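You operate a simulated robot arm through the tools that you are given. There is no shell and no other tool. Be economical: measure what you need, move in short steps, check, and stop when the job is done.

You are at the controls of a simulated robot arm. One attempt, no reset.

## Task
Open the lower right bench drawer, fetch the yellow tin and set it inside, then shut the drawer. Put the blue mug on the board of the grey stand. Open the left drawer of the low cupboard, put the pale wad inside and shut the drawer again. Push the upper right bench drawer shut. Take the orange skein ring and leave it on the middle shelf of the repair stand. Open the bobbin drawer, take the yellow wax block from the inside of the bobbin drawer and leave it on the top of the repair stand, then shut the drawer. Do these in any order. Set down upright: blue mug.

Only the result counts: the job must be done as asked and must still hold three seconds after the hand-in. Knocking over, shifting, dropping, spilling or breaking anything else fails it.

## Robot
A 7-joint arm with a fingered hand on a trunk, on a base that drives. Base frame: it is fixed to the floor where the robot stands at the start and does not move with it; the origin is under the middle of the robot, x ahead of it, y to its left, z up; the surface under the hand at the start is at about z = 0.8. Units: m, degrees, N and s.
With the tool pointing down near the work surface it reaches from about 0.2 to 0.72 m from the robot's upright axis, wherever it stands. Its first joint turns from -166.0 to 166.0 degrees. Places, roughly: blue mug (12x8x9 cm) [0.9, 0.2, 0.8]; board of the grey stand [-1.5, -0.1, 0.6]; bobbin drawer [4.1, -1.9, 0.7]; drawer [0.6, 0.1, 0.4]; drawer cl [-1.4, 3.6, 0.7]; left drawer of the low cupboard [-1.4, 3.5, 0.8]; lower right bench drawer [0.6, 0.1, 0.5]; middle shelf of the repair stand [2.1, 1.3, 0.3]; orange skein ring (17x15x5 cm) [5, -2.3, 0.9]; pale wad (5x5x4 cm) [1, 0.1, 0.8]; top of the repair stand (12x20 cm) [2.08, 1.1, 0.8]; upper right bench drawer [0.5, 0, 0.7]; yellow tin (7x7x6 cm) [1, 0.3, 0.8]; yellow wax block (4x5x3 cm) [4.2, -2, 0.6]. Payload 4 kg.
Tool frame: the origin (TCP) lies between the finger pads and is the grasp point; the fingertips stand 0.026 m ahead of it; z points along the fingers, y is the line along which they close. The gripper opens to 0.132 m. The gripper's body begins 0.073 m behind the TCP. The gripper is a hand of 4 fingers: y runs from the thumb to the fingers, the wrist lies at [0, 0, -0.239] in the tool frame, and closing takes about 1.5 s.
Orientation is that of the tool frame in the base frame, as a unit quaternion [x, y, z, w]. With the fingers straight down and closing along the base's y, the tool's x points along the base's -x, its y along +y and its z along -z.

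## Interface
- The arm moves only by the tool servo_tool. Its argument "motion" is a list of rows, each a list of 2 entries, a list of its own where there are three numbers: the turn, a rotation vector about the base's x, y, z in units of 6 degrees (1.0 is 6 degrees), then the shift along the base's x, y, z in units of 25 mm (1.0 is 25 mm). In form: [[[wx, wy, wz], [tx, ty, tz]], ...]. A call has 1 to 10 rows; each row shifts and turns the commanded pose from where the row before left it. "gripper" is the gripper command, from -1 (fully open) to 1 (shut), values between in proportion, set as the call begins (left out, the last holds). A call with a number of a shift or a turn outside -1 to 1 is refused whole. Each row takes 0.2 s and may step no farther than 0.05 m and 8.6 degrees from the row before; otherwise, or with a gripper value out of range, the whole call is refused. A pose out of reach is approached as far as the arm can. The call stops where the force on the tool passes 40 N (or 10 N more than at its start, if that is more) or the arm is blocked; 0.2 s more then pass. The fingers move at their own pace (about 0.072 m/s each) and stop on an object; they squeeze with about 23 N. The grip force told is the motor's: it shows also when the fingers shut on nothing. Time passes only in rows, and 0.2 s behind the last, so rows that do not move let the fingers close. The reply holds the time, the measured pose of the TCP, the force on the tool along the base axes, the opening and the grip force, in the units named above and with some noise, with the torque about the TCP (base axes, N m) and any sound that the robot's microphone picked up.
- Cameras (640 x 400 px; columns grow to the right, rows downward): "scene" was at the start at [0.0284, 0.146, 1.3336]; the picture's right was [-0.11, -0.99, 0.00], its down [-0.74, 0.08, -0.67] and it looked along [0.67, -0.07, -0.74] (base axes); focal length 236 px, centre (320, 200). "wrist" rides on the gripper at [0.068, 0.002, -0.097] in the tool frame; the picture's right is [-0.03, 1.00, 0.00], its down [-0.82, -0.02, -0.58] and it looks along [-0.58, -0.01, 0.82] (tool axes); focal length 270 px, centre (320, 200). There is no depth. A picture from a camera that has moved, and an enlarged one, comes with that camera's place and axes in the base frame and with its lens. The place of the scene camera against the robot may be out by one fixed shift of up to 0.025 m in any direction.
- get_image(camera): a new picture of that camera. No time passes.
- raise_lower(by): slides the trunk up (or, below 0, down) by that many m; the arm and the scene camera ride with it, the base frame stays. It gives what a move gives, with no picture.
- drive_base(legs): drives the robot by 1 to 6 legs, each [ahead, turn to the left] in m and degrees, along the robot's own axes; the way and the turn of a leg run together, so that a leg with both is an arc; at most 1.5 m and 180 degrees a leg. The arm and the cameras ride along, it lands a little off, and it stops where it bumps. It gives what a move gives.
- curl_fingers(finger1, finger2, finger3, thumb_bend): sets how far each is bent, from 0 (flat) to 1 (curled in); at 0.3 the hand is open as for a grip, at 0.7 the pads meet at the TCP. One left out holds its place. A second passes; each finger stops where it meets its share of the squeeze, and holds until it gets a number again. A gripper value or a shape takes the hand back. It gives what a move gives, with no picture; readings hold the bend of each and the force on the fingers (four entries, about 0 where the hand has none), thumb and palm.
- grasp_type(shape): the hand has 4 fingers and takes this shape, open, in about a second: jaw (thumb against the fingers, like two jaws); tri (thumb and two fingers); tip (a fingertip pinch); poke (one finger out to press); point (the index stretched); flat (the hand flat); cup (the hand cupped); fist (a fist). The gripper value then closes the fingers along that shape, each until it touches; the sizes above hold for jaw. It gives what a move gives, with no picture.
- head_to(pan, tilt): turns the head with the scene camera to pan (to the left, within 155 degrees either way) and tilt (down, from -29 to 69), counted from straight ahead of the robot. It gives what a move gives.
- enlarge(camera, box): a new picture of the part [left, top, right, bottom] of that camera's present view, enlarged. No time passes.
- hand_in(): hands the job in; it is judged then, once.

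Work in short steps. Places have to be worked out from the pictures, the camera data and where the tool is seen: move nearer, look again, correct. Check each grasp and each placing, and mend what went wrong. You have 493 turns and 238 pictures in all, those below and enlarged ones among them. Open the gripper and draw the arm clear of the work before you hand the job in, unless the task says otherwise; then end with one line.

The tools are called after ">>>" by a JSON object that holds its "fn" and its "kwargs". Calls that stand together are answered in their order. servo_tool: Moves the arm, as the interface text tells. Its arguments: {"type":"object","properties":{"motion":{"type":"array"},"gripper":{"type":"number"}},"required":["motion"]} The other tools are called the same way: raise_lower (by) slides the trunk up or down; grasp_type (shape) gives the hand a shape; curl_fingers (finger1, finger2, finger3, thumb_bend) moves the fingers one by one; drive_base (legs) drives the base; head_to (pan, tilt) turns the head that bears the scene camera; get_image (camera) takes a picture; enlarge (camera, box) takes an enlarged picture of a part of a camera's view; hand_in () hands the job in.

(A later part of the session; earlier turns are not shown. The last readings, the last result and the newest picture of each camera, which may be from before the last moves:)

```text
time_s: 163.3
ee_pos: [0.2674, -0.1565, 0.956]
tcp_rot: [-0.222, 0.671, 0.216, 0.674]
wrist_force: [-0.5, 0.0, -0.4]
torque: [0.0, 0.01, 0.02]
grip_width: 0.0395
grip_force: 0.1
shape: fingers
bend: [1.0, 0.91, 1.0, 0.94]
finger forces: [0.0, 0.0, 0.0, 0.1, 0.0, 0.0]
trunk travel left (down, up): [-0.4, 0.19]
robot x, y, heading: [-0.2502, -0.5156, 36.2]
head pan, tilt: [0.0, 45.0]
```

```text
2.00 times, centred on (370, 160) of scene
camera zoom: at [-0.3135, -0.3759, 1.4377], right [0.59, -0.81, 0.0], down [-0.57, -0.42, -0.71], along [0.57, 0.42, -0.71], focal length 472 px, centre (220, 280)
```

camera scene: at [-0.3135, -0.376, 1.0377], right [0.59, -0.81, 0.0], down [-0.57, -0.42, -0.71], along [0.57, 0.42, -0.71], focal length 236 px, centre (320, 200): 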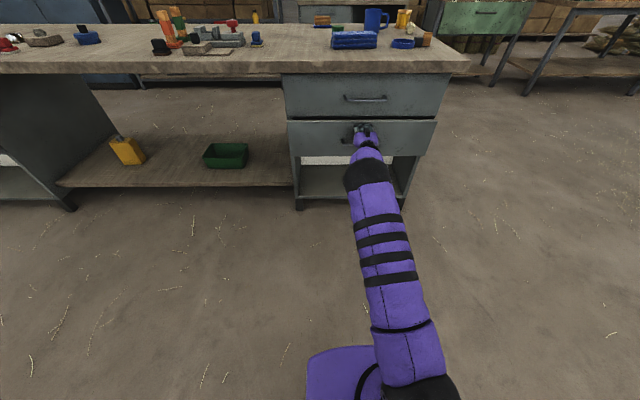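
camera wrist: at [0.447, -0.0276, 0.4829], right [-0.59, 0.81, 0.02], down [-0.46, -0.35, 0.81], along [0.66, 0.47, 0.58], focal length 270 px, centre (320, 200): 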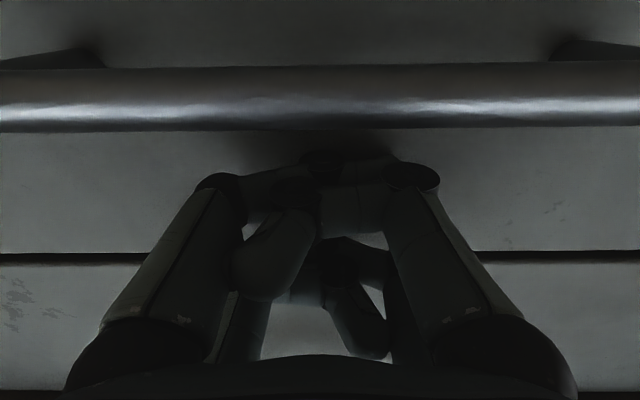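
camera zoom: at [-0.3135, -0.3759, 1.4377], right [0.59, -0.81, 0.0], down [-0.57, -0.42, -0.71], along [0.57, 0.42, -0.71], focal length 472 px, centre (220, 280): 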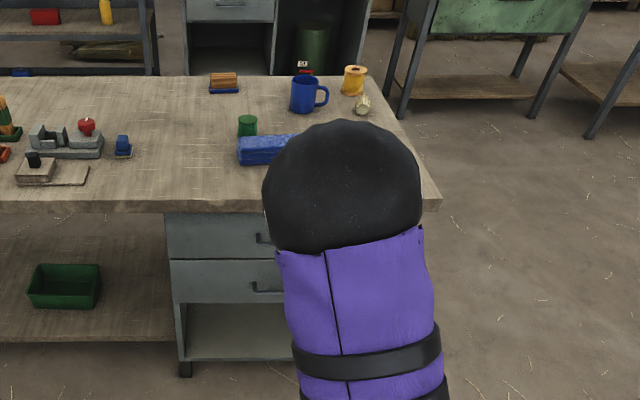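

Both bench drawers are shut. I'll point the tool down again, restore the jaw shape, and drive back to the bench's right end for the mug.

>>> {"fn": "servo_tool", "kwargs": {"motion": [[[-0.58, 0.81, 0], [0, 0, 0]], [[-0.58, 0.81, 0], [0, 0, 0]], [[-0.58, 0.81, 0], [0, 0, 0]], [[-0.58, 0.81, 0], [0, 0, 0]], [[-0.58, 0.81, 0], [0, 0, 0]], [[-0.58, 0.81, 0], [0, 0, 0]], [[-0.58, 0.81, 0], [0, 0, 0]], [[-0.58, 0.81, 0], [0, 0, 0]], [[-0.58, 0.81, 0], [0, 0, 0]], [[-0.58, 0.81, 0], [0, 0, 0]]]}}

>>> {"fn": "servo_tool", "kwargs": {"motion": [[[-0.58, 0.81, 0], [0, 0, 0.3]], [[-0.58, 0.81, 0], [0, 0, 0.3]], [[-0.58, 0.81, 0], [0, 0, 0.3]], [[-0.58, 0.81, 0], [0, 0, 0.3]], [[-0.58, 0.81, 0], [0, 0, 0.3]]]}}

>>> {"fn": "grasp_type", "kwargs": {"shape": "jaw"}}

>>> {"fn": "drive_base", "kwargs": {"legs": [[0.04, 0], [0, -90], [0.64, 0], [0, 90], [1.26, 0]]}}

>>> {"fn": "head_to", "kwargs": {"pan": 80, "tilt": 48}}

>>> {"fn": "get_image", "kwargs": {"camera": "scene"}}

```text
time_s: 165.5
ee_pos: [0.2688, -0.1575, 0.9559]
tcp_rot: [-0.301, 0.917, 0.082, 0.247]
wrist_force: [-0.6, -0.4, 0.6]
torque: [0.02, -0.02, -0.02]
grip_width: 0.0395
grip_force: 0.1
shape: fingers
bend: [1.0, 0.91, 1.0, 0.94]
finger forces: [0.0, 0.1, 0.0, 0.1, 0.0, 0.0]
trunk travel left (down, up): [-0.4, 0.19]
robot x, y, heading: [-0.2475, -0.5127, 36.4]
head pan, tilt: [0.0, 45.0]
```

```text
time_s: 166.7
ee_pos: [0.2675, -0.157, 0.9935]
tcp_rot: [-0.312, 0.95, 0.006, 0.001]
wrist_force: [-0.9, -1.0, 0.5]
torque: [0.0, 0.01, 0.0]
grip_width: 0.0394
grip_force: 0.0
shape: fingers
bend: [1.0, 0.91, 1.0, 0.94]
finger forces: [0.0, 0.0, 0.0, 0.0, 0.1, 0.0]
trunk travel left (down, up): [-0.4, 0.19]
robot x, y, heading: [-0.2525, -0.5142, 36.1]
head pan, tilt: [0.0, 45.0]
```

```text
time_s: 167.6
ee_pos: [0.2691, -0.1571, 0.9928]
tcp_rot: [-0.31, 0.951, 0.005, 0.003]
wrist_force: [-0.4, 0.5, -0.4]
torque: [0.0, 0.0, 0.02]
grip_width: 0.1319
grip_force: 0.0
shape: jaw
bend: [0.3, 0.3, 0.3, 0.3]
finger forces: [0.1, 0.0, 0.0, 0.1, 0.1, 0.0]
trunk travel left (down, up): [-0.4, 0.19]
robot x, y, heading: [-0.2515, -0.5126, 35.8]
head pan, tilt: [0.0, 45.0]
```

```text
time_s: 186.1
ee_pos: [1.7222, 0.0444, 0.9927]
tcp_rot: [-0.298, 0.955, 0.006, 0.002]
wrist_force: [-0.6, 0.2, -0.3]
torque: [0.02, 0.0, -0.02]
grip_width: 0.132
grip_force: 0.1
shape: jaw
bend: [0.3, 0.3, 0.3, 0.3]
finger forces: [0.0, 0.1, 0.0, 0.0, 0.0, 0.0]
trunk travel left (down, up): [-0.4, 0.19]
robot x, y, heading: [1.1936, -0.3001, 34.6]
head pan, tilt: [0.0, 45.0]
```

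```text
time_s: 187.6
ee_pos: [1.722, 0.0442, 0.993]
tcp_rot: [-0.298, 0.955, 0.004, 0.002]
wrist_force: [0.2, 0.0, -0.3]
torque: [0.0, 0.01, 0.0]
grip_width: 0.132
grip_force: 0.0
shape: jaw
bend: [0.3, 0.3, 0.3, 0.3]
finger forces: [0.1, 0.1, 0.0, 0.1, 0.0, 0.1]
trunk travel left (down, up): [-0.4, 0.19]
robot x, y, heading: [1.1945, -0.2966, 34.8]
head pan, tilt: [80.0, 48.0]
```

```text
187 pictures are left
camera scene: at [1.035, -0.133, 1.4335], right [0.91, 0.42, 0.0], down [0.31, -0.68, -0.67], along [-0.28, 0.61, -0.74], focal length 236 px, centre (320, 200)
```

scene: 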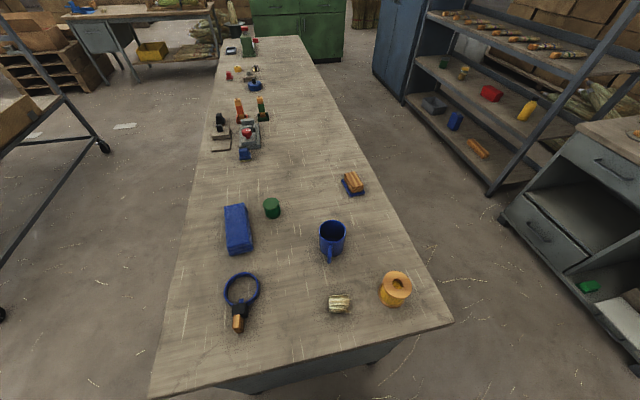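

I'll bring the hand over the mug, yawing about 55° so that the jaws close along x with the handle clear on the -y side.

>>> {"fn": "servo_tool", "kwargs": {"motion": [[[0, 0, 0.6], [-0.98, 0.195, 0.1]], [[0, 0, 0.6], [-0.98, 0.195, 0.1]], [[0, 0, 0.6], [-0.98, 0.195, 0.1]], [[0, 0, 0.6], [-0.98, 0.195, 0.1]], [[0, 0, 0.6], [-0.98, 0.195, 0.1]], [[0, 0, 0.6], [-0.98, 0.195, 0.1]], [[0, 0, 0.6], [-0.98, 0.195, 0.1]], [[0, 0, 0.6], [-0.98, 0.195, 0.1]], [[0, 0, 0.6], [-0.98, 0.195, 0.1]], [[0, 0, 0.6], [-0.98, 0.195, 0.1]]]}}

>>> {"fn": "servo_tool", "kwargs": {"motion": [[[0, 0, 0.6], [-0.98, 0.195, 0]], [[0, 0, 0.6], [-0.98, 0.195, 0]], [[0, 0, 0.6], [-0.98, 0.195, 0]], [[0, 0, 0.6], [-0.98, 0.195, 0]], [[0, 0, 0.6], [-0.98, 0.195, 0]], [[0, 0, 0.2], [-0.98, 0.195, 0]], [[0, 0, 0], [-0.98, 0.195, 0]], [[0, 0, 0], [-0.98, 0.195, 0]], [[0, 0, 0], [-0.98, 0.195, 0]], [[0, 0, 0], [-0.98, 0.195, 0]]]}}

>>> {"fn": "servo_tool", "kwargs": {"motion": [[[0, 0, 0], [-0.98, 0.195, 0]], [[0, 0, 0], [-0.98, 0.195, 0]], [[0, 0, 0], [-0.98, 0.195, 0]], [[0, 0, 0], [-0.98, 0.195, 0]], [[0, 0, 0], [-0.98, 0.195, 0]], [[0, 0, 0], [-0.98, 0.195, 0]], [[0, 0, 0], [-0.98, 0.195, 0]], [[0, 0, 0], [-0.98, 0.195, 0]], [[0, 0, 0], [-0.98, 0.195, 0]], [[0, 0, 0], [-0.98, 0.195, 0]]]}}

>>> {"fn": "get_image", "kwargs": {"camera": "wrist"}}

```text
time_s: 189.8
ee_pos: [1.4789, 0.0962, 1.0193]
tcp_rot: [-0.578, 0.816, 0.005, 0.0]
wrist_force: [-0.5, -0.2, 0.6]
torque: [-0.03, -0.01, -0.02]
grip_width: 0.1317
grip_force: 0.1
shape: jaw
bend: [0.3, 0.3, 0.3, 0.3]
finger forces: [0.1, 0.1, 0.0, 0.0, 0.0, 0.0]
trunk travel left (down, up): [-0.4, 0.19]
robot x, y, heading: [1.1968, -0.2981, 34.8]
head pan, tilt: [80.0, 48.0]
```

```text
time_s: 192.0
ee_pos: [1.2317, 0.1422, 1.0187]
tcp_rot: [-0.706, 0.708, 0.005, -0.001]
wrist_force: [0.4, 0.0, 0.7]
torque: [-0.01, 0.01, 0.04]
grip_width: 0.1319
grip_force: 0.0
shape: jaw
bend: [0.3, 0.3, 0.3, 0.3]
finger forces: [0.0, 0.0, 0.0, 0.0, 0.0, 0.1]
trunk travel left (down, up): [-0.4, 0.19]
robot x, y, heading: [1.1969, -0.2948, 34.5]
head pan, tilt: [80.0, 48.0]
```

```text
time_s: 194.2
ee_pos: [0.9871, 0.1908, 1.0175]
tcp_rot: [-0.706, 0.708, 0.007, 0.0]
wrist_force: [0.8, -0.5, 0.3]
torque: [0.03, 0.03, 0.04]
grip_width: 0.1321
grip_force: 0.0
shape: jaw
bend: [0.3, 0.3, 0.3, 0.3]
finger forces: [0.0, 0.0, 0.0, 0.0, 0.1, 0.0]
trunk travel left (down, up): [-0.4, 0.19]
robot x, y, heading: [1.1965, -0.2979, 34.4]
head pan, tilt: [80.0, 48.0]
```

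```text
186 pictures are left
camera wrist: at [0.9872, 0.1241, 1.1143], right [-1.0, 0.03, 0.01], down [0.03, 0.81, 0.58], along [0.01, 0.58, -0.81], focal length 270 px, centre (320, 200)
```

wrist: 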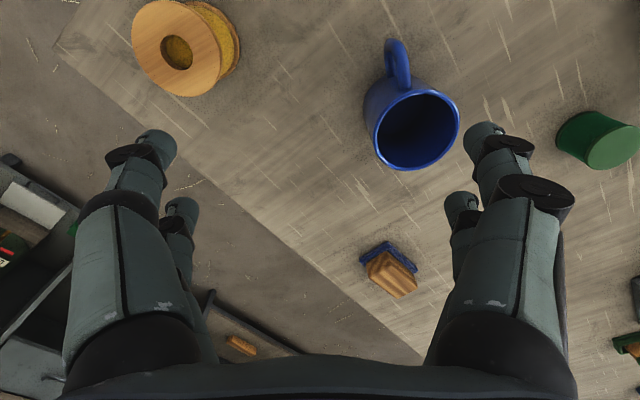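

Mug rim centre is at about (0.902,0.214) and the handle points toward (0.4,-0.9). I'll yaw 24° more, centre, and look again lower down.

>>> {"fn": "servo_tool", "kwargs": {"motion": [[[0, 0, 1], [-0.85, 0.23, 0]], [[0, 0, 1], [-0.85, 0.23, 0]], [[0, 0, 1], [-0.85, 0.23, 0]], [[0, 0, 1], [-0.85, 0.22, 0]], [[0, 0, 0], [0, 0, -0.9]], [[0, 0, 0], [0, 0, -0.9]]]}}

>>> {"fn": "get_image", "kwargs": {"camera": "wrist"}}

```text
time_s: 195.6
ee_pos: [0.9019, 0.2147, 0.9729]
tcp_rot: [0.838, -0.546, -0.006, 0.001]
wrist_force: [0.6, -0.6, 0.2]
torque: [0.01, -0.01, -0.01]
grip_width: 0.1319
grip_force: 0.1
shape: jaw
bend: [0.3, 0.3, 0.3, 0.3]
finger forces: [0.0, 0.0, 0.0, 0.0, 0.0, 0.0]
trunk travel left (down, up): [-0.4, 0.19]
robot x, y, heading: [1.1913, -0.297, 34.6]
head pan, tilt: [80.0, 48.0]
```

```text
185 pictures are left
camera wrist: at [0.9307, 0.1527, 1.0701], right [-0.92, -0.38, 0.01], down [-0.31, 0.75, 0.58], along [-0.23, 0.54, -0.81], focal length 270 px, centre (320, 200)
```

wrist: 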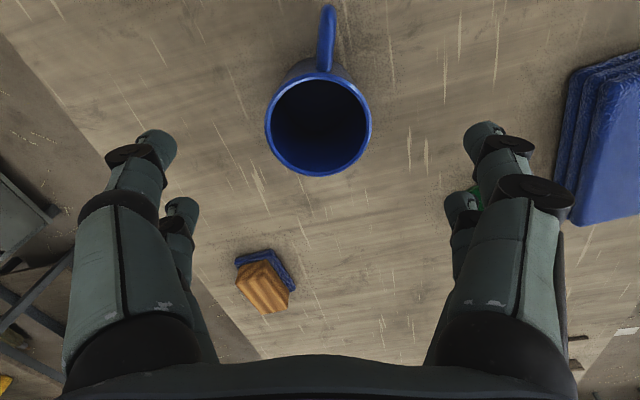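

Well centred. I'll descend 0.125 m and close.

>>> {"fn": "servo_tool", "kwargs": {"motion": [[[0, 0, 0], [0.1, 0, -1]], [[0, 0, 0], [0, 0, -1]], [[0, 0, 0], [0, 0, -1]], [[0, 0, 0], [0, 0, -1]], [[0, 0, 0], [0, 0, -1]]]}}

>>> {"fn": "servo_tool", "kwargs": {"motion": [[[0, 0, 0], [0, 0, 0]], [[0, 0, 0], [0, 0, 0]], [[0, 0, 0], [0, 0, 0]], [[0, 0, 0], [0, 0, 0]], [[0, 0, 0], [0, 0, 0]], [[0, 0, 0], [0, 0, 0]]], "gripper": 1}}

>>> {"fn": "get_image", "kwargs": {"camera": "wrist"}}

```text
time_s: 196.8
ee_pos: [0.9037, 0.2134, 0.848]
tcp_rot: [0.837, -0.547, -0.006, 0.001]
wrist_force: [-0.1, 0.2, 0.9]
torque: [-0.02, -0.01, 0.0]
grip_width: 0.1317
grip_force: 0.1
shape: jaw
bend: [0.3, 0.3, 0.3, 0.3]
finger forces: [0.0, 0.0, 0.0, 0.1, 0.1, 0.1]
trunk travel left (down, up): [-0.4, 0.19]
robot x, y, heading: [1.1903, -0.2972, 34.6]
head pan, tilt: [80.0, 48.0]
```

```text
time_s: 198.2
ee_pos: [0.9035, 0.2152, 0.8479]
tcp_rot: [0.838, -0.545, -0.005, 0.002]
wrist_force: [-0.6, -0.2, 0.4]
torque: [0.02, 0.03, 0.0]
grip_width: 0.0553
grip_force: 22.6
shape: jaw
bend: [0.73, 0.73, 0.73, 0.7]
finger forces: [22.2, 21.4, 21.3, 0.0, 19.9, 0.0]
trunk travel left (down, up): [-0.4, 0.19]
robot x, y, heading: [1.1921, -0.296, 34.3]
head pan, tilt: [80.0, 48.0]
```

```text
184 pictures are left
camera wrist: at [0.931, 0.1528, 0.9446], right [-0.92, -0.38, 0.01], down [-0.3, 0.75, 0.58], along [-0.23, 0.54, -0.81], focal length 270 px, centre (320, 200)
```

wrist: 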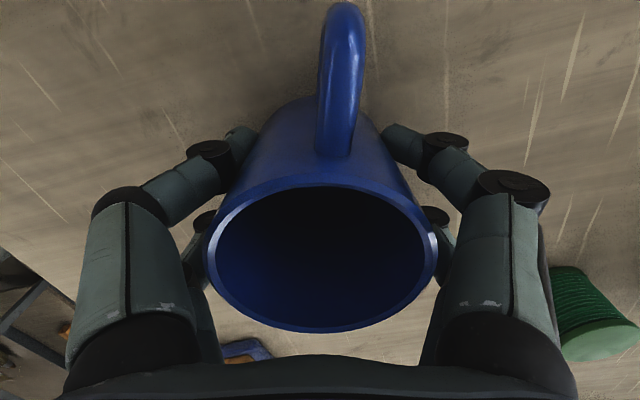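

Mug gripped firmly. I'll lift it and retrace the arm to the robot's front.

>>> {"fn": "servo_tool", "kwargs": {"motion": [[[0, 0, 0], [0, 0, 0.5]], [[0, 0, 0], [0, 0, 1]], [[0, 0, 0], [0, 0, 1]], [[0, 0, 0], [0, 0, 1]], [[0, 0, 0], [0, 0, 1]], [[0, 0, 0], [0, 0, 1]], [[0, 0, 0], [0, 0, 1]], [[0, 0, 0], [0, 0, 1]], [[0, 0, 0], [0, 0, 0.7]]]}}

>>> {"fn": "servo_tool", "kwargs": {"motion": [[[0, 0, -0.6], [0.98, -0.195, 0]], [[0, 0, -0.6], [0.98, -0.195, 0]], [[0, 0, -0.6], [0.98, -0.195, 0]], [[0, 0, -0.6], [0.98, -0.195, 0]], [[0, 0, -0.6], [0.98, -0.195, 0]], [[0, 0, -0.6], [0.98, -0.195, 0]], [[0, 0, -0.6], [0.98, -0.195, 0]], [[0, 0, -0.6], [0.98, -0.195, 0]], [[0, 0, -0.6], [0.98, -0.195, 0]], [[0, 0, -0.6], [0.98, -0.195, 0]]]}}

>>> {"fn": "servo_tool", "kwargs": {"motion": [[[0, 0, -0.6], [0.98, -0.195, 0]], [[0, 0, -0.6], [0.98, -0.195, 0]], [[0, 0, -0.6], [0.98, -0.195, 0]], [[0, 0, -0.6], [0.98, -0.195, 0]], [[0, 0, -0.6], [0.98, -0.195, 0]], [[0, 0, -0.6], [0.98, -0.195, 0]], [[0, 0, -0.6], [0.98, -0.195, 0]], [[0, 0, -0.6], [0.98, -0.195, 0]], [[0, 0, -0.6], [0.98, -0.195, 0]], [[0, 0, -0.6], [0.98, -0.195, 0]]]}}

>>> {"fn": "servo_tool", "kwargs": {"motion": [[[0, 0, -0.6], [0.98, -0.195, 0]], [[0, 0, -0.6], [0.98, -0.195, 0]], [[0, 0, 0], [0.98, -0.195, 0]], [[0, 0, 0], [0.98, -0.195, 0]], [[0, 0, 0], [0.98, -0.195, 0]], [[0, 0, 0], [0.98, -0.195, 0]], [[0, 0, 0], [0.98, -0.195, 0]], [[0, 0, 0], [0.98, -0.195, 0]], [[0, 0, 0], [0.98, -0.195, 0]], [[0, 0, 0], [0.98, -0.195, 0]]]}}

>>> {"fn": "head_to", "kwargs": {"pan": 30, "tilt": 35}}

>>> {"fn": "get_image", "kwargs": {"camera": "scene"}}

```text
time_s: 200.2
ee_pos: [0.9036, 0.2145, 1.0535]
tcp_rot: [0.839, -0.545, -0.005, 0.001]
wrist_force: [0.7, -0.5, -2.1]
torque: [-0.01, -0.03, -0.02]
grip_width: 0.0552
grip_force: 23.4
shape: jaw
bend: [0.73, 0.73, 0.73, 0.7]
finger forces: [22.5, 21.6, 21.6, 0.0, 20.0, 0.0]
trunk travel left (down, up): [-0.4, 0.19]
robot x, y, heading: [1.1924, -0.299, 34.7]
head pan, tilt: [80.0, 48.0]
```

```text
time_s: 202.4
ee_pos: [1.1494, 0.1651, 1.0527]
tcp_rot: [-0.628, 0.778, 0.005, 0.0]
wrist_force: [-0.7, -0.2, -2.1]
torque: [0.02, -0.06, 0.0]
grip_width: 0.0548
grip_force: 22.9
shape: jaw
bend: [0.73, 0.73, 0.73, 0.7]
finger forces: [23.0, 22.2, 21.8, 0.0, 20.3, 0.0]
trunk travel left (down, up): [-0.4, 0.19]
robot x, y, heading: [1.19, -0.299, 34.4]
head pan, tilt: [80.0, 48.0]
```

```text
time_s: 204.6
ee_pos: [1.3947, 0.1165, 1.0523]
tcp_rot: [-0.356, 0.934, 0.005, 0.001]
wrist_force: [-0.3, -1.5, -2.2]
torque: [0.02, 0.02, -0.01]
grip_width: 0.0547
grip_force: 22.7
shape: jaw
bend: [0.73, 0.73, 0.73, 0.7]
finger forces: [23.1, 22.6, 22.0, 0.0, 20.4, 0.1]
trunk travel left (down, up): [-0.4, 0.19]
robot x, y, heading: [1.1943, -0.2985, 34.5]
head pan, tilt: [80.0, 48.0]
```

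```text
time_s: 206.8
ee_pos: [1.6421, 0.0682, 1.0532]
tcp_rot: [-0.298, 0.954, 0.005, 0.002]
wrist_force: [0.2, 0.7, -2.4]
torque: [0.03, -0.04, 0.0]
grip_width: 0.0548
grip_force: 22.6
shape: jaw
bend: [0.73, 0.73, 0.73, 0.7]
finger forces: [23.4, 22.8, 22.1, 0.1, 20.4, 0.1]
trunk travel left (down, up): [-0.4, 0.19]
robot x, y, heading: [1.1968, -0.2965, 34.7]
head pan, tilt: [80.0, 48.0]
```

```text
time_s: 208.0
ee_pos: [1.641, 0.0675, 1.0537]
tcp_rot: [-0.298, 0.954, 0.005, 0.002]
wrist_force: [-0.7, -0.9, -2.7]
torque: [0.0, -0.03, -0.01]
grip_width: 0.0548
grip_force: 23.2
shape: jaw
bend: [0.73, 0.73, 0.73, 0.7]
finger forces: [23.4, 22.9, 22.1, 0.1, 20.3, 0.0]
trunk travel left (down, up): [-0.4, 0.19]
robot x, y, heading: [1.1911, -0.2972, 34.5]
head pan, tilt: [30.0, 35.0]
```

```text
183 pictures are left
camera scene: at [1.1056, -0.125, 1.4525], right [0.9, -0.43, 0.0], down [-0.25, -0.52, -0.82], along [0.35, 0.74, -0.57], focal length 236 px, centre (320, 200)
```

scene: 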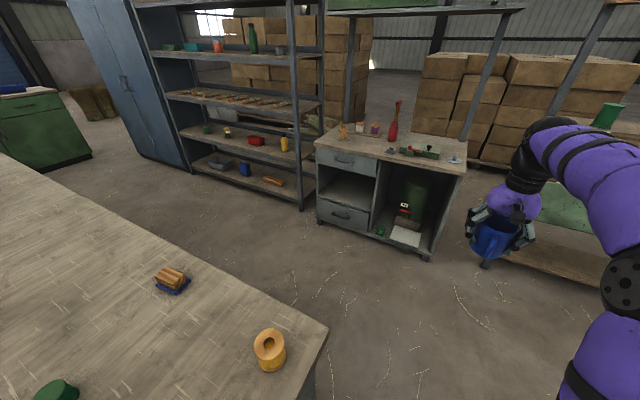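

The mug is held at the front. I noted the repair stand (a grey desk with cubbies) near (2.1,1.1). Now I'll reverse along the bench end, then pass between bench and cart to face the cart board.

>>> {"fn": "drive_base", "kwargs": {"legs": [[-1.19, 1], [0, 90], [1.45, 0]]}}

>>> {"fn": "head_to", "kwargs": {"pan": 60, "tilt": 35}}

>>> {"fn": "get_image", "kwargs": {"camera": "scene"}}

```text
time_s: 225.0
ee_pos: [-0.9823, 0.6387, 1.0531]
tcp_rot: [0.891, -0.454, -0.005, 0.003]
wrist_force: [1.0, 0.1, -2.8]
torque: [0.02, 0.01, -0.02]
grip_width: 0.054
grip_force: 22.6
shape: jaw
bend: [0.73, 0.73, 0.73, 0.7]
finger forces: [23.9, 24.0, 22.3, 0.0, 19.9, 0.0]
trunk travel left (down, up): [-0.4, 0.19]
robot x, y, heading: [-0.6114, 0.1989, 125.7]
head pan, tilt: [30.0, 35.0]
```

```text
time_s: 225.9
ee_pos: [-0.9825, 0.6367, 1.053]
tcp_rot: [0.891, -0.454, -0.005, 0.003]
wrist_force: [-0.2, 0.5, -3.6]
torque: [0.02, -0.03, -0.03]
grip_width: 0.0543
grip_force: 23.3
shape: jaw
bend: [0.73, 0.73, 0.73, 0.7]
finger forces: [24.0, 24.0, 22.3, 0.0, 20.0, 0.0]
trunk travel left (down, up): [-0.4, 0.19]
robot x, y, heading: [-0.6082, 0.1998, 125.5]
head pan, tilt: [60.0, 35.0]
```

```text
182 pictures are left
camera scene: at [-0.7732, 0.0546, 1.4525], right [-0.1, 0.99, 0.0], down [0.57, 0.06, -0.82], along [-0.81, -0.08, -0.57], focal length 236 px, centre (320, 200)
```

scene: 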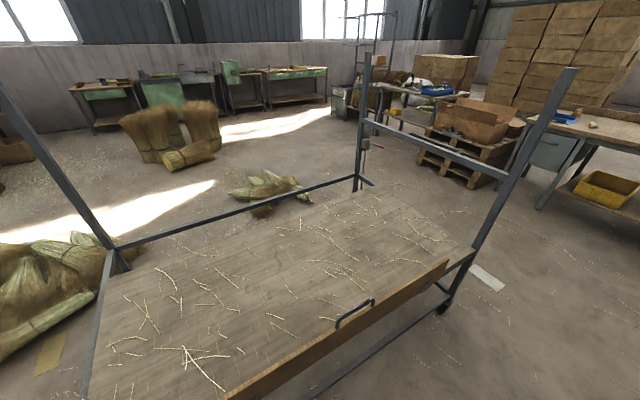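

The board is clear and its front plank is at n≈-0.9. I'll advance, turn to face the cart, and approach a little.

>>> {"fn": "drive_base", "kwargs": {"legs": [[0.15, 0], [0, 90], [0.11, 0]]}}

>>> {"fn": "head_to", "kwargs": {"pan": 0, "tilt": 48}}

>>> {"fn": "get_image", "kwargs": {"camera": "scene"}}

```text
time_s: 232.3
ee_pos: [-1.2243, -0.1128, 1.0527]
tcp_rot: [0.953, 0.304, -0.003, 0.005]
wrist_force: [0.2, -0.1, -2.7]
torque: [0.03, 0.0, -0.02]
grip_width: 0.0539
grip_force: 23.3
shape: jaw
bend: [0.73, 0.73, 0.73, 0.7]
finger forces: [22.3, 24.0, 22.7, 0.0, 19.8, 0.0]
trunk travel left (down, up): [-0.4, 0.19]
robot x, y, heading: [-0.7773, 0.257, -144.9]
head pan, tilt: [60.0, 35.0]
```

```text
time_s: 233.6
ee_pos: [-1.2242, -0.1133, 1.0533]
tcp_rot: [0.953, 0.303, -0.002, 0.006]
wrist_force: [-0.2, -0.3, -2.4]
torque: [0.01, 0.03, -0.02]
grip_width: 0.0538
grip_force: 23.3
shape: jaw
bend: [0.73, 0.73, 0.73, 0.7]
finger forces: [22.4, 23.8, 22.9, 0.0, 19.8, 0.1]
trunk travel left (down, up): [-0.4, 0.19]
robot x, y, heading: [-0.7804, 0.2573, -145.1]
head pan, tilt: [0.0, 48.0]
```

```text
181 pictures are left
camera scene: at [-0.699, 0.123, 1.4335], right [-0.57, 0.82, 0.0], down [0.61, 0.43, -0.67], along [-0.55, -0.38, -0.74], focal length 236 px, centre (320, 200)
```

scene: 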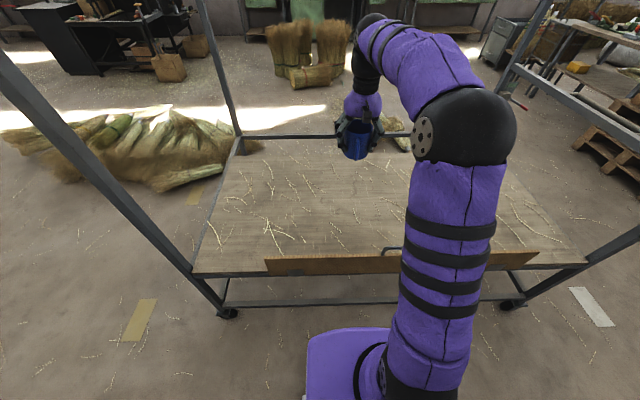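

The mug is at n≈-1.06. I'll extend 0.1 m further over the board and lower the trunk.

>>> {"fn": "servo_tool", "kwargs": {"motion": [[[0, 0, 0], [-0.81, -0.58, 0]], [[0, 0, 0], [-0.81, -0.58, 0]], [[0, 0, 0], [-0.81, -0.58, 0]], [[0, 0, 0], [-0.81, -0.58, 0]]]}}

>>> {"fn": "raise_lower", "kwargs": {"by": -0.3}}

>>> {"fn": "get_image", "kwargs": {"camera": "scene"}}

>>> {"fn": "get_image", "kwargs": {"camera": "wrist"}}

```text
time_s: 234.6
ee_pos: [-1.3053, -0.1715, 1.0514]
tcp_rot: [0.953, 0.303, 0.0, 0.005]
wrist_force: [0.2, 0.1, -2.4]
torque: [-0.06, 0.01, -0.02]
grip_width: 0.0542
grip_force: 23.4
shape: jaw
bend: [0.73, 0.73, 0.73, 0.7]
finger forces: [21.9, 23.7, 22.9, 0.0, 19.9, 0.0]
trunk travel left (down, up): [-0.4, 0.19]
robot x, y, heading: [-0.7803, 0.2605, -145.3]
head pan, tilt: [0.0, 48.0]
```

```text
time_s: 237.6
ee_pos: [-1.3054, -0.1696, 0.7531]
tcp_rot: [0.953, 0.303, -0.002, 0.006]
wrist_force: [0.6, 0.0, -1.5]
torque: [-0.03, 0.0, 0.0]
grip_width: 0.0538
grip_force: 22.8
shape: jaw
bend: [0.73, 0.73, 0.73, 0.7]
finger forces: [21.9, 23.8, 22.9, 0.0, 19.9, 0.0]
trunk travel left (down, up): [-0.1, 0.49]
robot x, y, heading: [-0.7805, 0.2569, -145.2]
head pan, tilt: [0.0, 48.0]
```

```text
180 pictures are left
camera scene: at [-0.699, 0.1231, 1.1335], right [-0.57, 0.82, 0.0], down [0.61, 0.43, -0.67], along [-0.55, -0.38, -0.74], focal length 236 px, centre (320, 200)
```

scene: 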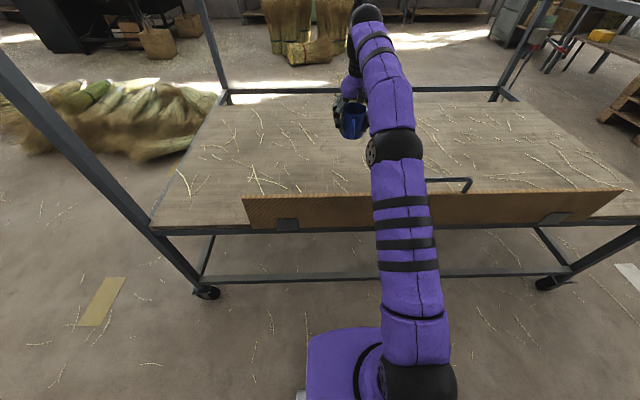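

```text
179 pictures are left
camera wrist: at [-1.2467, -0.1305, 0.8494], right [0.56, -0.83, 0.01], down [-0.68, -0.45, 0.58], along [-0.48, -0.33, -0.81], focal length 270 px, centre (320, 200)
```

wrist: 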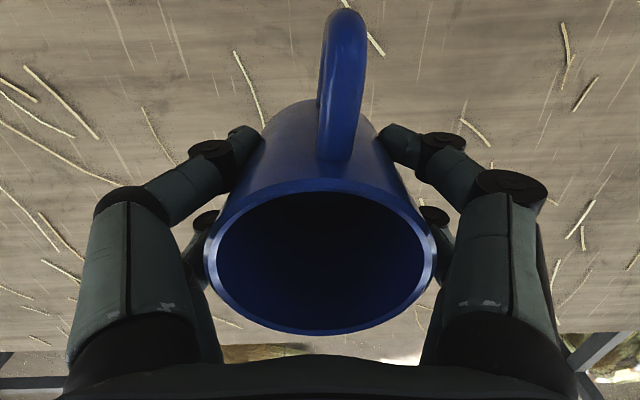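

The elbow runs close above the plank, so I'll bring the mug back 7 cm (still well on the board) before lowering further.

>>> {"fn": "servo_tool", "kwargs": {"motion": [[[0, 0, 0], [0.81, 0.58, 0]], [[0, 0, 0], [0.81, 0.58, 0]], [[0, 0, 0], [0.65, 0.46, 0]]]}}

>>> {"fn": "head_to", "kwargs": {"pan": 0, "tilt": 60}}

>>> {"fn": "get_image", "kwargs": {"camera": "scene"}}

```text
time_s: 238.4
ee_pos: [-1.2467, -0.1316, 0.7523]
tcp_rot: [0.953, 0.303, -0.002, 0.005]
wrist_force: [-0.8, -0.1, -2.1]
torque: [-0.01, 0.0, 0.02]
grip_width: 0.0537
grip_force: 22.9
shape: jaw
bend: [0.73, 0.73, 0.73, 0.7]
finger forces: [21.2, 23.7, 22.8, 0.0, 19.6, 0.0]
trunk travel left (down, up): [-0.1, 0.49]
robot x, y, heading: [-0.782, 0.2546, -144.9]
head pan, tilt: [0.0, 48.0]
```

```text
time_s: 239.1
ee_pos: [-1.2464, -0.1317, 0.7523]
tcp_rot: [0.953, 0.303, -0.002, 0.005]
wrist_force: [1.5, 0.0, -2.8]
torque: [0.01, 0.02, 0.03]
grip_width: 0.0537
grip_force: 23.2
shape: jaw
bend: [0.73, 0.73, 0.73, 0.7]
finger forces: [21.2, 23.6, 22.9, 0.0, 19.7, 0.1]
trunk travel left (down, up): [-0.1, 0.49]
robot x, y, heading: [-0.7803, 0.2559, -145.2]
head pan, tilt: [0.0, 60.0]
```

```text
178 pictures are left
camera scene: at [-0.6891, 0.13, 1.1182], right [-0.57, 0.82, 0.0], down [0.71, 0.5, -0.5], along [-0.41, -0.29, -0.87], focal length 236 px, centre (320, 200)
```

scene: 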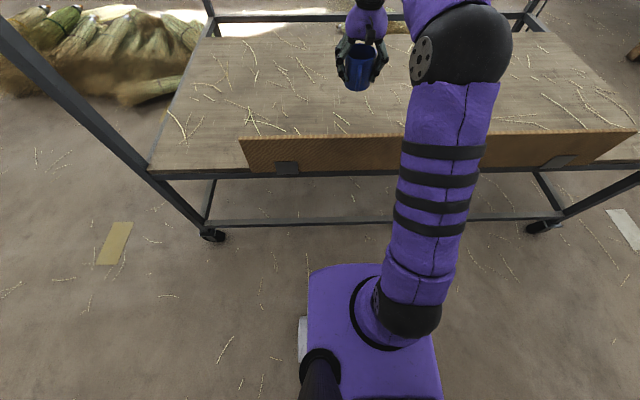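

Better clearance now. I'll lower the mug to the board with the arm.

>>> {"fn": "servo_tool", "kwargs": {"motion": [[[0, 0, 0], [0, 0, -0.8]], [[0, 0, 0], [0, 0, -0.8]], [[0, 0, 0], [0, 0, -0.6]], [[0, 0, 0], [0, 0, -0.5]]]}}

>>> {"fn": "get_image", "kwargs": {"camera": "scene"}}

>>> {"fn": "get_image", "kwargs": {"camera": "wrist"}}

```text
time_s: 240.1
ee_pos: [-1.2477, -0.1298, 0.6858]
tcp_rot: [0.953, 0.303, -0.002, 0.005]
wrist_force: [-0.8, 0.1, -2.7]
torque: [-0.01, -0.02, 0.0]
grip_width: 0.0537
grip_force: 22.9
shape: jaw
bend: [0.73, 0.73, 0.73, 0.7]
finger forces: [21.2, 23.5, 23.0, 0.0, 19.7, 0.0]
trunk travel left (down, up): [-0.1, 0.49]
robot x, y, heading: [-0.7805, 0.2585, -145.2]
head pan, tilt: [0.0, 60.0]
```

```text
177 pictures are left
camera scene: at [-0.689, 0.1301, 1.1182], right [-0.57, 0.82, 0.0], down [0.71, 0.5, -0.5], along [-0.41, -0.29, -0.87], focal length 236 px, centre (320, 200)
```

scene: 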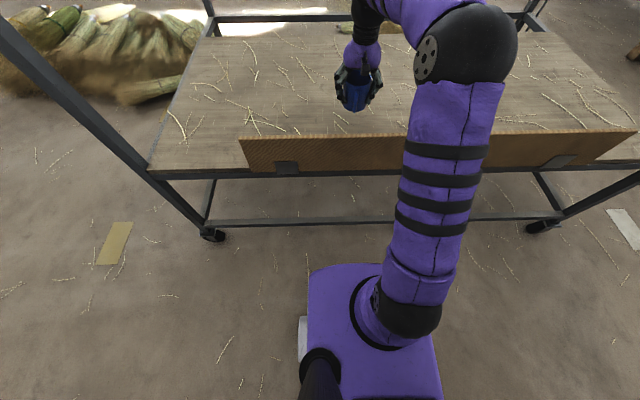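

```text
176 pictures are left
camera wrist: at [-1.1894, -0.0889, 0.7828], right [0.56, -0.83, 0.01], down [-0.68, -0.45, 0.58], along [-0.48, -0.33, -0.81], focal length 270 px, centre (320, 200)
```

wrist: 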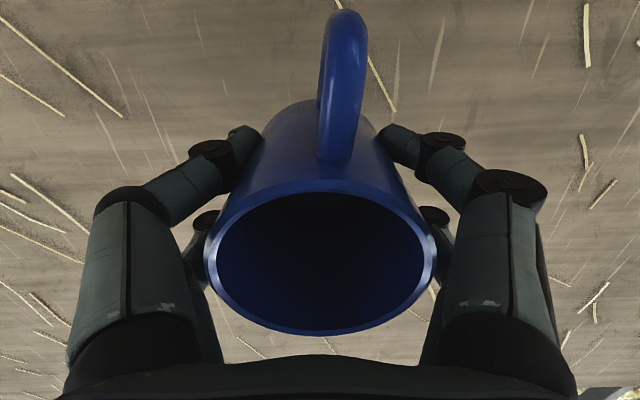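

I'll continue lowering in small steps until contact.

>>> {"fn": "servo_tool", "kwargs": {"motion": [[[0, 0, 0], [0, 0, -0.5]], [[0, 0, 0], [0, 0, -0.4]]]}}

>>> {"fn": "servo_tool", "kwargs": {"motion": [[[0, 0, 0], [0, 0, -0.2]], [[0, 0, 0], [0, 0, -0.2]]]}}

>>> {"fn": "servo_tool", "kwargs": {"motion": [[[0, 0, 0], [0, 0, -0.2]], [[0, 0, 0], [0, 0, -0.2]]]}}

```text
time_s: 240.7
ee_pos: [-1.2478, -0.1297, 0.6629]
tcp_rot: [0.953, 0.303, -0.001, 0.005]
wrist_force: [0.0, -0.5, -2.6]
torque: [0.0, 0.0, -0.02]
grip_width: 0.0537
grip_force: 22.7
shape: jaw
bend: [0.73, 0.73, 0.73, 0.7]
finger forces: [21.2, 23.6, 23.1, 0.1, 19.8, 0.1]
trunk travel left (down, up): [-0.1, 0.49]
robot x, y, heading: [-0.7801, 0.2549, -145.3]
head pan, tilt: [0.0, 60.0]
```

```text
time_s: 241.3
ee_pos: [-1.2477, -0.1304, 0.652]
tcp_rot: [0.953, 0.303, -0.002, 0.005]
wrist_force: [0.0, -0.4, -2.8]
torque: [0.01, -0.01, 0.02]
grip_width: 0.0535
grip_force: 23.1
shape: jaw
bend: [0.73, 0.73, 0.73, 0.7]
finger forces: [21.2, 23.6, 23.2, 0.1, 19.8, 0.0]
trunk travel left (down, up): [-0.1, 0.49]
robot x, y, heading: [-0.778, 0.2564, -145.1]
head pan, tilt: [0.0, 60.0]
```

```text
time_s: 241.9
ee_pos: [-1.2487, -0.1299, 0.643]
tcp_rot: [0.953, 0.303, -0.001, 0.006]
wrist_force: [-0.8, 0.3, -2.1]
torque: [-0.03, 0.01, -0.01]
grip_width: 0.0536
grip_force: 23.4
shape: jaw
bend: [0.73, 0.73, 0.73, 0.7]
finger forces: [21.2, 23.6, 23.1, 0.0, 19.8, 0.0]
trunk travel left (down, up): [-0.1, 0.49]
robot x, y, heading: [-0.7798, 0.2583, -144.9]
head pan, tilt: [0.0, 60.0]
```

>>> {"fn": "servo_tool", "kwargs": {"motion": [[[0, 0, 0], [0, 0, -0.2]], [[0, 0, 0], [0, 0, -0.2]]]}}

>>> {"fn": "servo_tool", "kwargs": {"motion": [[[0, 0, 0], [0, 0, -0.2]], [[0, 0, 0], [0, 0, -0.2]]]}}

>>> {"fn": "servo_tool", "kwargs": {"motion": [[[0, 0, 0], [0, 0, -0.2]], [[0, 0, 0], [0, 0, -0.2]]]}}

```text
time_s: 242.5
ee_pos: [-1.2483, -0.1304, 0.6322]
tcp_rot: [0.953, 0.304, -0.002, 0.005]
wrist_force: [0.2, -0.5, -3.0]
torque: [0.05, 0.02, 0.01]
grip_width: 0.0537
grip_force: 22.9
shape: jaw
bend: [0.73, 0.73, 0.73, 0.7]
finger forces: [21.2, 23.5, 23.1, 0.0, 19.8, 0.0]
trunk travel left (down, up): [-0.1, 0.49]
robot x, y, heading: [-0.782, 0.2576, -145.1]
head pan, tilt: [0.0, 60.0]
```

```text
time_s: 243.1
ee_pos: [-1.2468, -0.1307, 0.6258]
tcp_rot: [0.953, 0.303, -0.005, 0.007]
wrist_force: [0.3, 0.7, 19.9]
torque: [0.1, -0.02, 0.0]
grip_width: 0.0539
grip_force: 23.0
shape: jaw
bend: [0.74, 0.73, 0.73, 0.7]
finger forces: [23.2, 24.6, 23.9, 0.0, 22.3, 0.1]
trunk travel left (down, up): [-0.1, 0.49]
robot x, y, heading: [-0.7836, 0.2603, -145.0]
head pan, tilt: [0.0, 60.0]
```

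```text
time_s: 243.5
ee_pos: [-1.2483, -0.1317, 0.6257]
tcp_rot: [0.953, 0.303, -0.009, 0.007]
wrist_force: [5.4, 6.2, 21.3]
torque: [0.21, -0.07, -0.04]
grip_width: 0.0546
grip_force: 22.8
shape: jaw
bend: [0.74, 0.73, 0.73, 0.71]
finger forces: [26.4, 25.7, 25.3, 0.1, 25.0, 0.0]
trunk travel left (down, up): [-0.1, 0.49]
robot x, y, heading: [-0.7817, 0.2588, -145.1]
head pan, tilt: [0.0, 60.0]
stopped in row 2: the force on the tool passed its limit at 43 N (the readings are from after the stop); the commanded pose is now the measured one
```

The mug is on the board. I'll relieve the pressure, open, and rise.

>>> {"fn": "servo_tool", "kwargs": {"motion": [[[0, 0, 0], [0, 0, 0.12]], [[0, 0, 0], [0, 0, 0]]]}}

>>> {"fn": "servo_tool", "kwargs": {"motion": [[[0, 0, 0], [0, 0, 0]], [[0, 0, 0], [0, 0, 0]], [[0, 0, 0], [0, 0, 0]], [[0, 0, 0], [0, 0, 0]], [[0, 0, 0], [0, 0, 0]]], "gripper": -0.7}}

>>> {"fn": "servo_tool", "kwargs": {"motion": [[[0, 0, 0], [0, 0, 0.4]], [[0, 0, 0], [0, 0, 0.8]], [[0, 0, 0], [0, 0, 0.9]], [[0, 0, 0], [0, 0, 0.9]], [[0, 0, 0], [0, 0, 0.9]], [[0, 0, 0], [0, 0, 0.9]]]}}

>>> {"fn": "get_image", "kwargs": {"camera": "wrist"}}

```text
time_s: 244.1
ee_pos: [-1.2477, -0.1307, 0.6263]
tcp_rot: [0.953, 0.304, -0.007, 0.007]
wrist_force: [4.7, 2.5, 10.7]
torque: [0.11, -0.08, 0.0]
grip_width: 0.0544
grip_force: 22.9
shape: jaw
bend: [0.74, 0.73, 0.73, 0.71]
finger forces: [25.9, 26.3, 25.3, 0.0, 24.0, 0.1]
trunk travel left (down, up): [-0.1, 0.49]
robot x, y, heading: [-0.7829, 0.2541, -145.1]
head pan, tilt: [0.0, 60.0]
```

```text
time_s: 245.3
ee_pos: [-1.25, -0.1325, 0.6264]
tcp_rot: [0.953, 0.304, -0.006, 0.006]
wrist_force: [0.1, -0.3, 0.5]
torque: [0.01, 0.02, 0.0]
grip_width: 0.1123
grip_force: 0.1
shape: jaw
bend: [0.54, 0.54, 0.54, 0.38]
finger forces: [0.0, 0.1, 0.0, 0.1, 0.1, 0.0]
trunk travel left (down, up): [-0.1, 0.49]
robot x, y, heading: [-0.7817, 0.2598, -145.1]
head pan, tilt: [0.0, 60.0]
```

```text
time_s: 246.7
ee_pos: [-1.247, -0.1308, 0.7459]
tcp_rot: [0.953, 0.304, -0.006, 0.007]
wrist_force: [0.2, -0.1, 0.5]
torque: [-0.04, -0.02, 0.02]
grip_width: 0.1121
grip_force: 0.1
shape: jaw
bend: [0.54, 0.54, 0.54, 0.38]
finger forces: [0.0, 0.0, 0.0, 0.0, 0.0, 0.0]
trunk travel left (down, up): [-0.1, 0.49]
robot x, y, heading: [-0.7801, 0.2562, -145.1]
head pan, tilt: [0.0, 60.0]
```

```text
175 pictures are left
camera wrist: at [-1.1886, -0.09, 0.8424], right [0.56, -0.83, 0.01], down [-0.67, -0.45, 0.59], along [-0.49, -0.34, -0.81], focal length 270 px, centre (320, 200)
```

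wrist: 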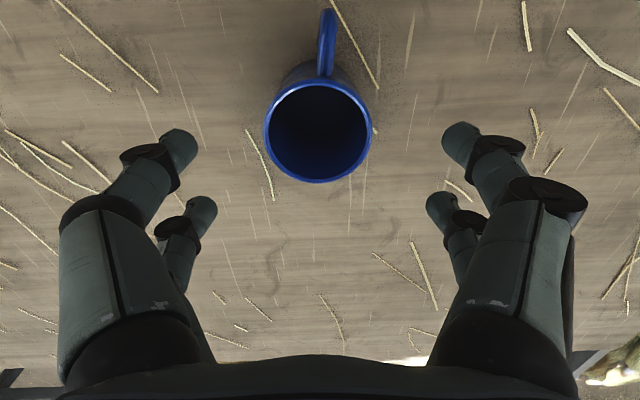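

Mug upright on the board. I'll raise the trunk, back off, and drive round to the bench's right end for the wad.

>>> {"fn": "raise_lower", "kwargs": {"by": 0.3}}

>>> {"fn": "drive_base", "kwargs": {"legs": [[-0.1, 0], [0, 90], [1.5, 0], [0.09, 0], [0, 90.3], [1.23, 0]]}}

>>> {"fn": "head_to", "kwargs": {"pan": 80, "tilt": 48}}

>>> {"fn": "get_image", "kwargs": {"camera": "scene"}}

```text
time_s: 249.7
ee_pos: [-1.2476, -0.1299, 1.0461]
tcp_rot: [0.953, 0.304, -0.005, 0.007]
wrist_force: [0.0, 0.1, -0.2]
torque: [0.0, 0.0, 0.01]
grip_width: 0.1121
grip_force: 0.0
shape: jaw
bend: [0.54, 0.54, 0.54, 0.38]
finger forces: [0.0, 0.0, 0.1, 0.0, 0.0, 0.0]
trunk travel left (down, up): [-0.4, 0.19]
robot x, y, heading: [-0.7804, 0.2581, -144.9]
head pan, tilt: [0.0, 60.0]
```

```text
time_s: 272.9
ee_pos: [1.6822, 0.147, 1.0461]
tcp_rot: [-0.309, 0.951, 0.006, 0.006]
wrist_force: [1.0, -0.9, 0.2]
torque: [-0.02, -0.03, -0.05]
grip_width: 0.112
grip_force: 0.0
shape: jaw
bend: [0.54, 0.54, 0.54, 0.38]
finger forces: [0.0, 0.0, 0.0, 0.1, 0.0, 0.0]
trunk travel left (down, up): [-0.4, 0.19]
robot x, y, heading: [1.2207, -0.2481, 35.7]
head pan, tilt: [0.0, 60.0]
```

```text
time_s: 274.5
ee_pos: [1.682, 0.1487, 1.0457]
tcp_rot: [-0.309, 0.951, 0.007, 0.007]
wrist_force: [-0.2, 0.5, -0.6]
torque: [-0.01, 0.0, -0.03]
grip_width: 0.1121
grip_force: 0.1
shape: jaw
bend: [0.54, 0.54, 0.54, 0.38]
finger forces: [0.1, 0.0, 0.0, 0.1, 0.0, 0.1]
trunk travel left (down, up): [-0.4, 0.19]
robot x, y, heading: [1.2199, -0.2469, 35.6]
head pan, tilt: [80.0, 48.0]
```

```text
174 pictures are left
camera scene: at [1.0577, -0.0844, 1.4335], right [0.9, 0.43, 0.0], down [0.32, -0.67, -0.67], along [-0.29, 0.6, -0.74], focal length 236 px, centre (320, 200)
```

scene: 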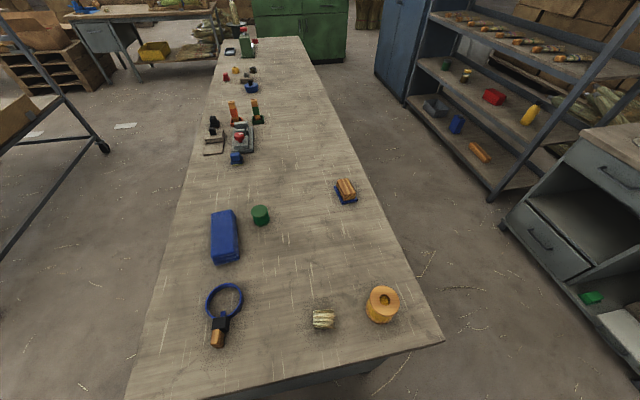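

Wad is at about (0.991,0.068). I'll move the hand over it keeping the present yaw, which closes along s, clear of the spool.

>>> {"fn": "servo_tool", "kwargs": {"motion": [[[0, 0, 0], [-0.987, -0.113, 0]], [[0, 0, 0], [-0.987, -0.113, 0]], [[0, 0, 0], [-0.987, -0.113, 0]], [[0, 0, 0], [-0.987, -0.113, 0]], [[0, 0, 0], [-0.987, -0.113, 0]], [[0, 0, 0], [-0.987, -0.113, 0]], [[0, 0, 0], [-0.987, -0.113, 0]], [[0, 0, 0], [-0.987, -0.113, 0]], [[0, 0, 0], [-0.987, -0.113, 0]], [[0, 0, 0], [-0.987, -0.113, 0]]], "gripper": -0.4}}

>>> {"fn": "servo_tool", "kwargs": {"motion": [[[0, 0, 0], [-0.987, -0.113, 0]], [[0, 0, 0], [-0.987, -0.113, 0]], [[0, 0, 0], [-0.987, -0.113, 0]], [[0, 0, 0], [-0.987, -0.113, 0]], [[0, 0, 0], [-0.987, -0.113, 0]], [[0, 0, 0], [-0.987, -0.113, 0]], [[0, 0, 0], [-0.987, -0.113, 0]], [[0, 0, 0], [-0.987, -0.113, 0]], [[0, 0, 0], [-0.987, -0.113, 0]], [[0, 0, 0], [-0.987, -0.113, 0]]]}}

>>> {"fn": "servo_tool", "kwargs": {"motion": [[[0, 0, 0], [-0.987, -0.113, -0.3]], [[0, 0, 0], [-0.987, -0.113, -0.3]], [[0, 0, 0], [-0.987, -0.113, -0.3]], [[0, 0, 0], [-0.987, -0.113, -0.3]], [[0, 0, 0], [-0.987, -0.113, -0.3]], [[0, 0, 0], [-0.987, -0.113, -0.3]], [[0, 0, 0], [-0.987, -0.113, -0.3]], [[0, 0, 0], [-0.987, -0.113, -0.3]]]}}

>>> {"fn": "get_image", "kwargs": {"camera": "wrist"}}

```text
time_s: 276.7
ee_pos: [1.4332, 0.1199, 1.0443]
tcp_rot: [-0.308, 0.951, 0.006, 0.007]
wrist_force: [0.3, 0.0, -0.1]
torque: [0.0, -0.01, 0.0]
grip_width: 0.0925
grip_force: 0.0
shape: jaw
bend: [0.67, 0.67, 0.67, 0.58]
finger forces: [0.0, 0.0, 0.0, 0.0, 0.1, 0.0]
trunk travel left (down, up): [-0.4, 0.19]
robot x, y, heading: [1.2212, -0.2448, 35.7]
head pan, tilt: [80.0, 48.0]
```

```text
time_s: 278.9
ee_pos: [1.1854, 0.0917, 1.0455]
tcp_rot: [-0.309, 0.951, 0.006, 0.005]
wrist_force: [0.7, -0.2, 1.0]
torque: [0.02, -0.01, -0.01]
grip_width: 0.0925
grip_force: 0.1
shape: jaw
bend: [0.67, 0.67, 0.67, 0.58]
finger forces: [0.0, 0.0, 0.0, 0.0, 0.1, 0.0]
trunk travel left (down, up): [-0.4, 0.19]
robot x, y, heading: [1.2172, -0.2439, 35.3]
head pan, tilt: [80.0, 48.0]
```

```text
time_s: 280.7
ee_pos: [0.9894, 0.0682, 0.986]
tcp_rot: [-0.308, 0.951, 0.007, 0.007]
wrist_force: [0.5, -0.2, 1.0]
torque: [0.03, -0.02, 0.01]
grip_width: 0.0928
grip_force: 0.1
shape: jaw
bend: [0.67, 0.67, 0.67, 0.58]
finger forces: [0.1, 0.0, 0.1, 0.0, 0.1, 0.0]
trunk travel left (down, up): [-0.4, 0.19]
robot x, y, heading: [1.2216, -0.2473, 35.8]
head pan, tilt: [80.0, 48.0]
```

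```text
173 pictures are left
camera wrist: at [0.933, 0.0286, 1.0834], right [-0.57, 0.82, 0.01], down [0.67, 0.45, 0.59], along [0.48, 0.34, -0.81], focal length 270 px, centre (320, 200)
```

wrist: 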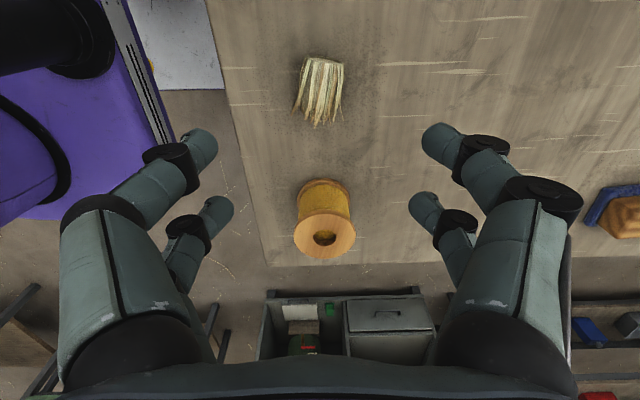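

Well aligned over the wad. I'll descend to z≈0.818 and close.

>>> {"fn": "servo_tool", "kwargs": {"motion": [[[0, 0, 0], [-0.15, 0, -0.96]], [[0, 0, 0], [0, 0, -0.96]], [[0, 0, 0], [0, 0, -0.96]], [[0, 0, 0], [0, 0, -0.96]], [[0, 0, 0], [0, 0, -0.96]], [[0, 0, 0], [0, 0, -0.96]], [[0, 0, 0], [0, 0, -0.94]]]}}

>>> {"fn": "get_image", "kwargs": {"camera": "wrist"}}

>>> {"fn": "servo_tool", "kwargs": {"motion": [[[0, 0, 0], [0, 0, 0]], [[0, 0, 0], [0, 0, 0]], [[0, 0, 0], [0, 0, 0]], [[0, 0, 0], [0, 0, 0]], [[0, 0, 0], [0, 0, 0]], [[0, 0, 0], [0, 0, 0]]], "gripper": 1}}

>>> {"fn": "get_image", "kwargs": {"camera": "wrist"}}

```text
time_s: 282.3
ee_pos: [0.9833, 0.0707, 0.8257]
tcp_rot: [-0.309, 0.951, 0.011, 0.005]
wrist_force: [1.1, 0.6, 18.8]
torque: [-0.99, -0.65, 0.09]
grip_width: 0.0925
grip_force: 0.1
shape: jaw
bend: [0.68, 0.67, 0.68, 0.59]
finger forces: [0.0, 0.0, 9.7, 0.0, 9.8, 0.0]
trunk travel left (down, up): [-0.4, 0.19]
robot x, y, heading: [1.2207, -0.2465, 35.5]
head pan, tilt: [80.0, 48.0]
stopped in row 7: the force on the tool passed its limit at 59 N (the readings are from after the stop); the commanded pose is now the measured one
```

```text
172 pictures are left
camera wrist: at [0.9281, 0.0309, 0.9224], right [-0.57, 0.82, 0.02], down [0.67, 0.45, 0.59], along [0.48, 0.35, -0.81], focal length 270 px, centre (320, 200)
```

wrist: 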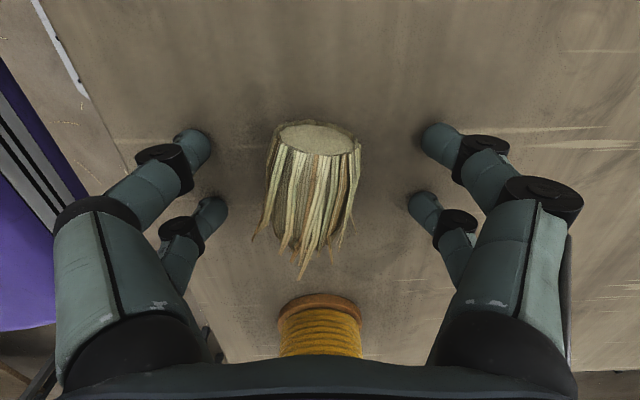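

```text
time_s: 283.5
ee_pos: [0.9858, 0.0677, 0.8265]
tcp_rot: [-0.308, 0.951, 0.009, 0.007]
wrist_force: [6.8, -7.6, 29.1]
torque: [-1.72, -1.0, 0.2]
grip_width: 0.0524
grip_force: 23.4
shape: jaw
bend: [0.66, 0.66, 0.71, 0.62]
finger forces: [15.9, 14.5, 27.4, 0.1, 30.5, 0.1]
trunk travel left (down, up): [-0.4, 0.19]
robot x, y, heading: [1.2195, -0.2471, 35.5]
head pan, tilt: [80.0, 48.0]
stopped in row 5: the force on the tool passed its limit at 42 N (the readings are from after the stop); the commanded pose is now the measured one
```

```text
171 pictures are left
camera wrist: at [0.9299, 0.028, 0.9219], right [-0.57, 0.82, 0.01], down [0.67, 0.45, 0.59], along [0.48, 0.34, -0.8], focal length 270 px, centre (320, 200)
```

wrist: 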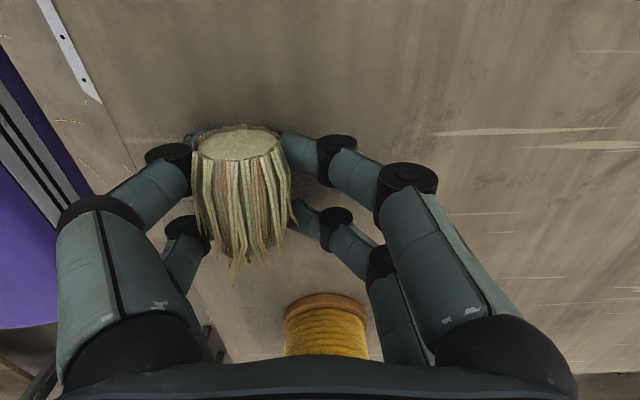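

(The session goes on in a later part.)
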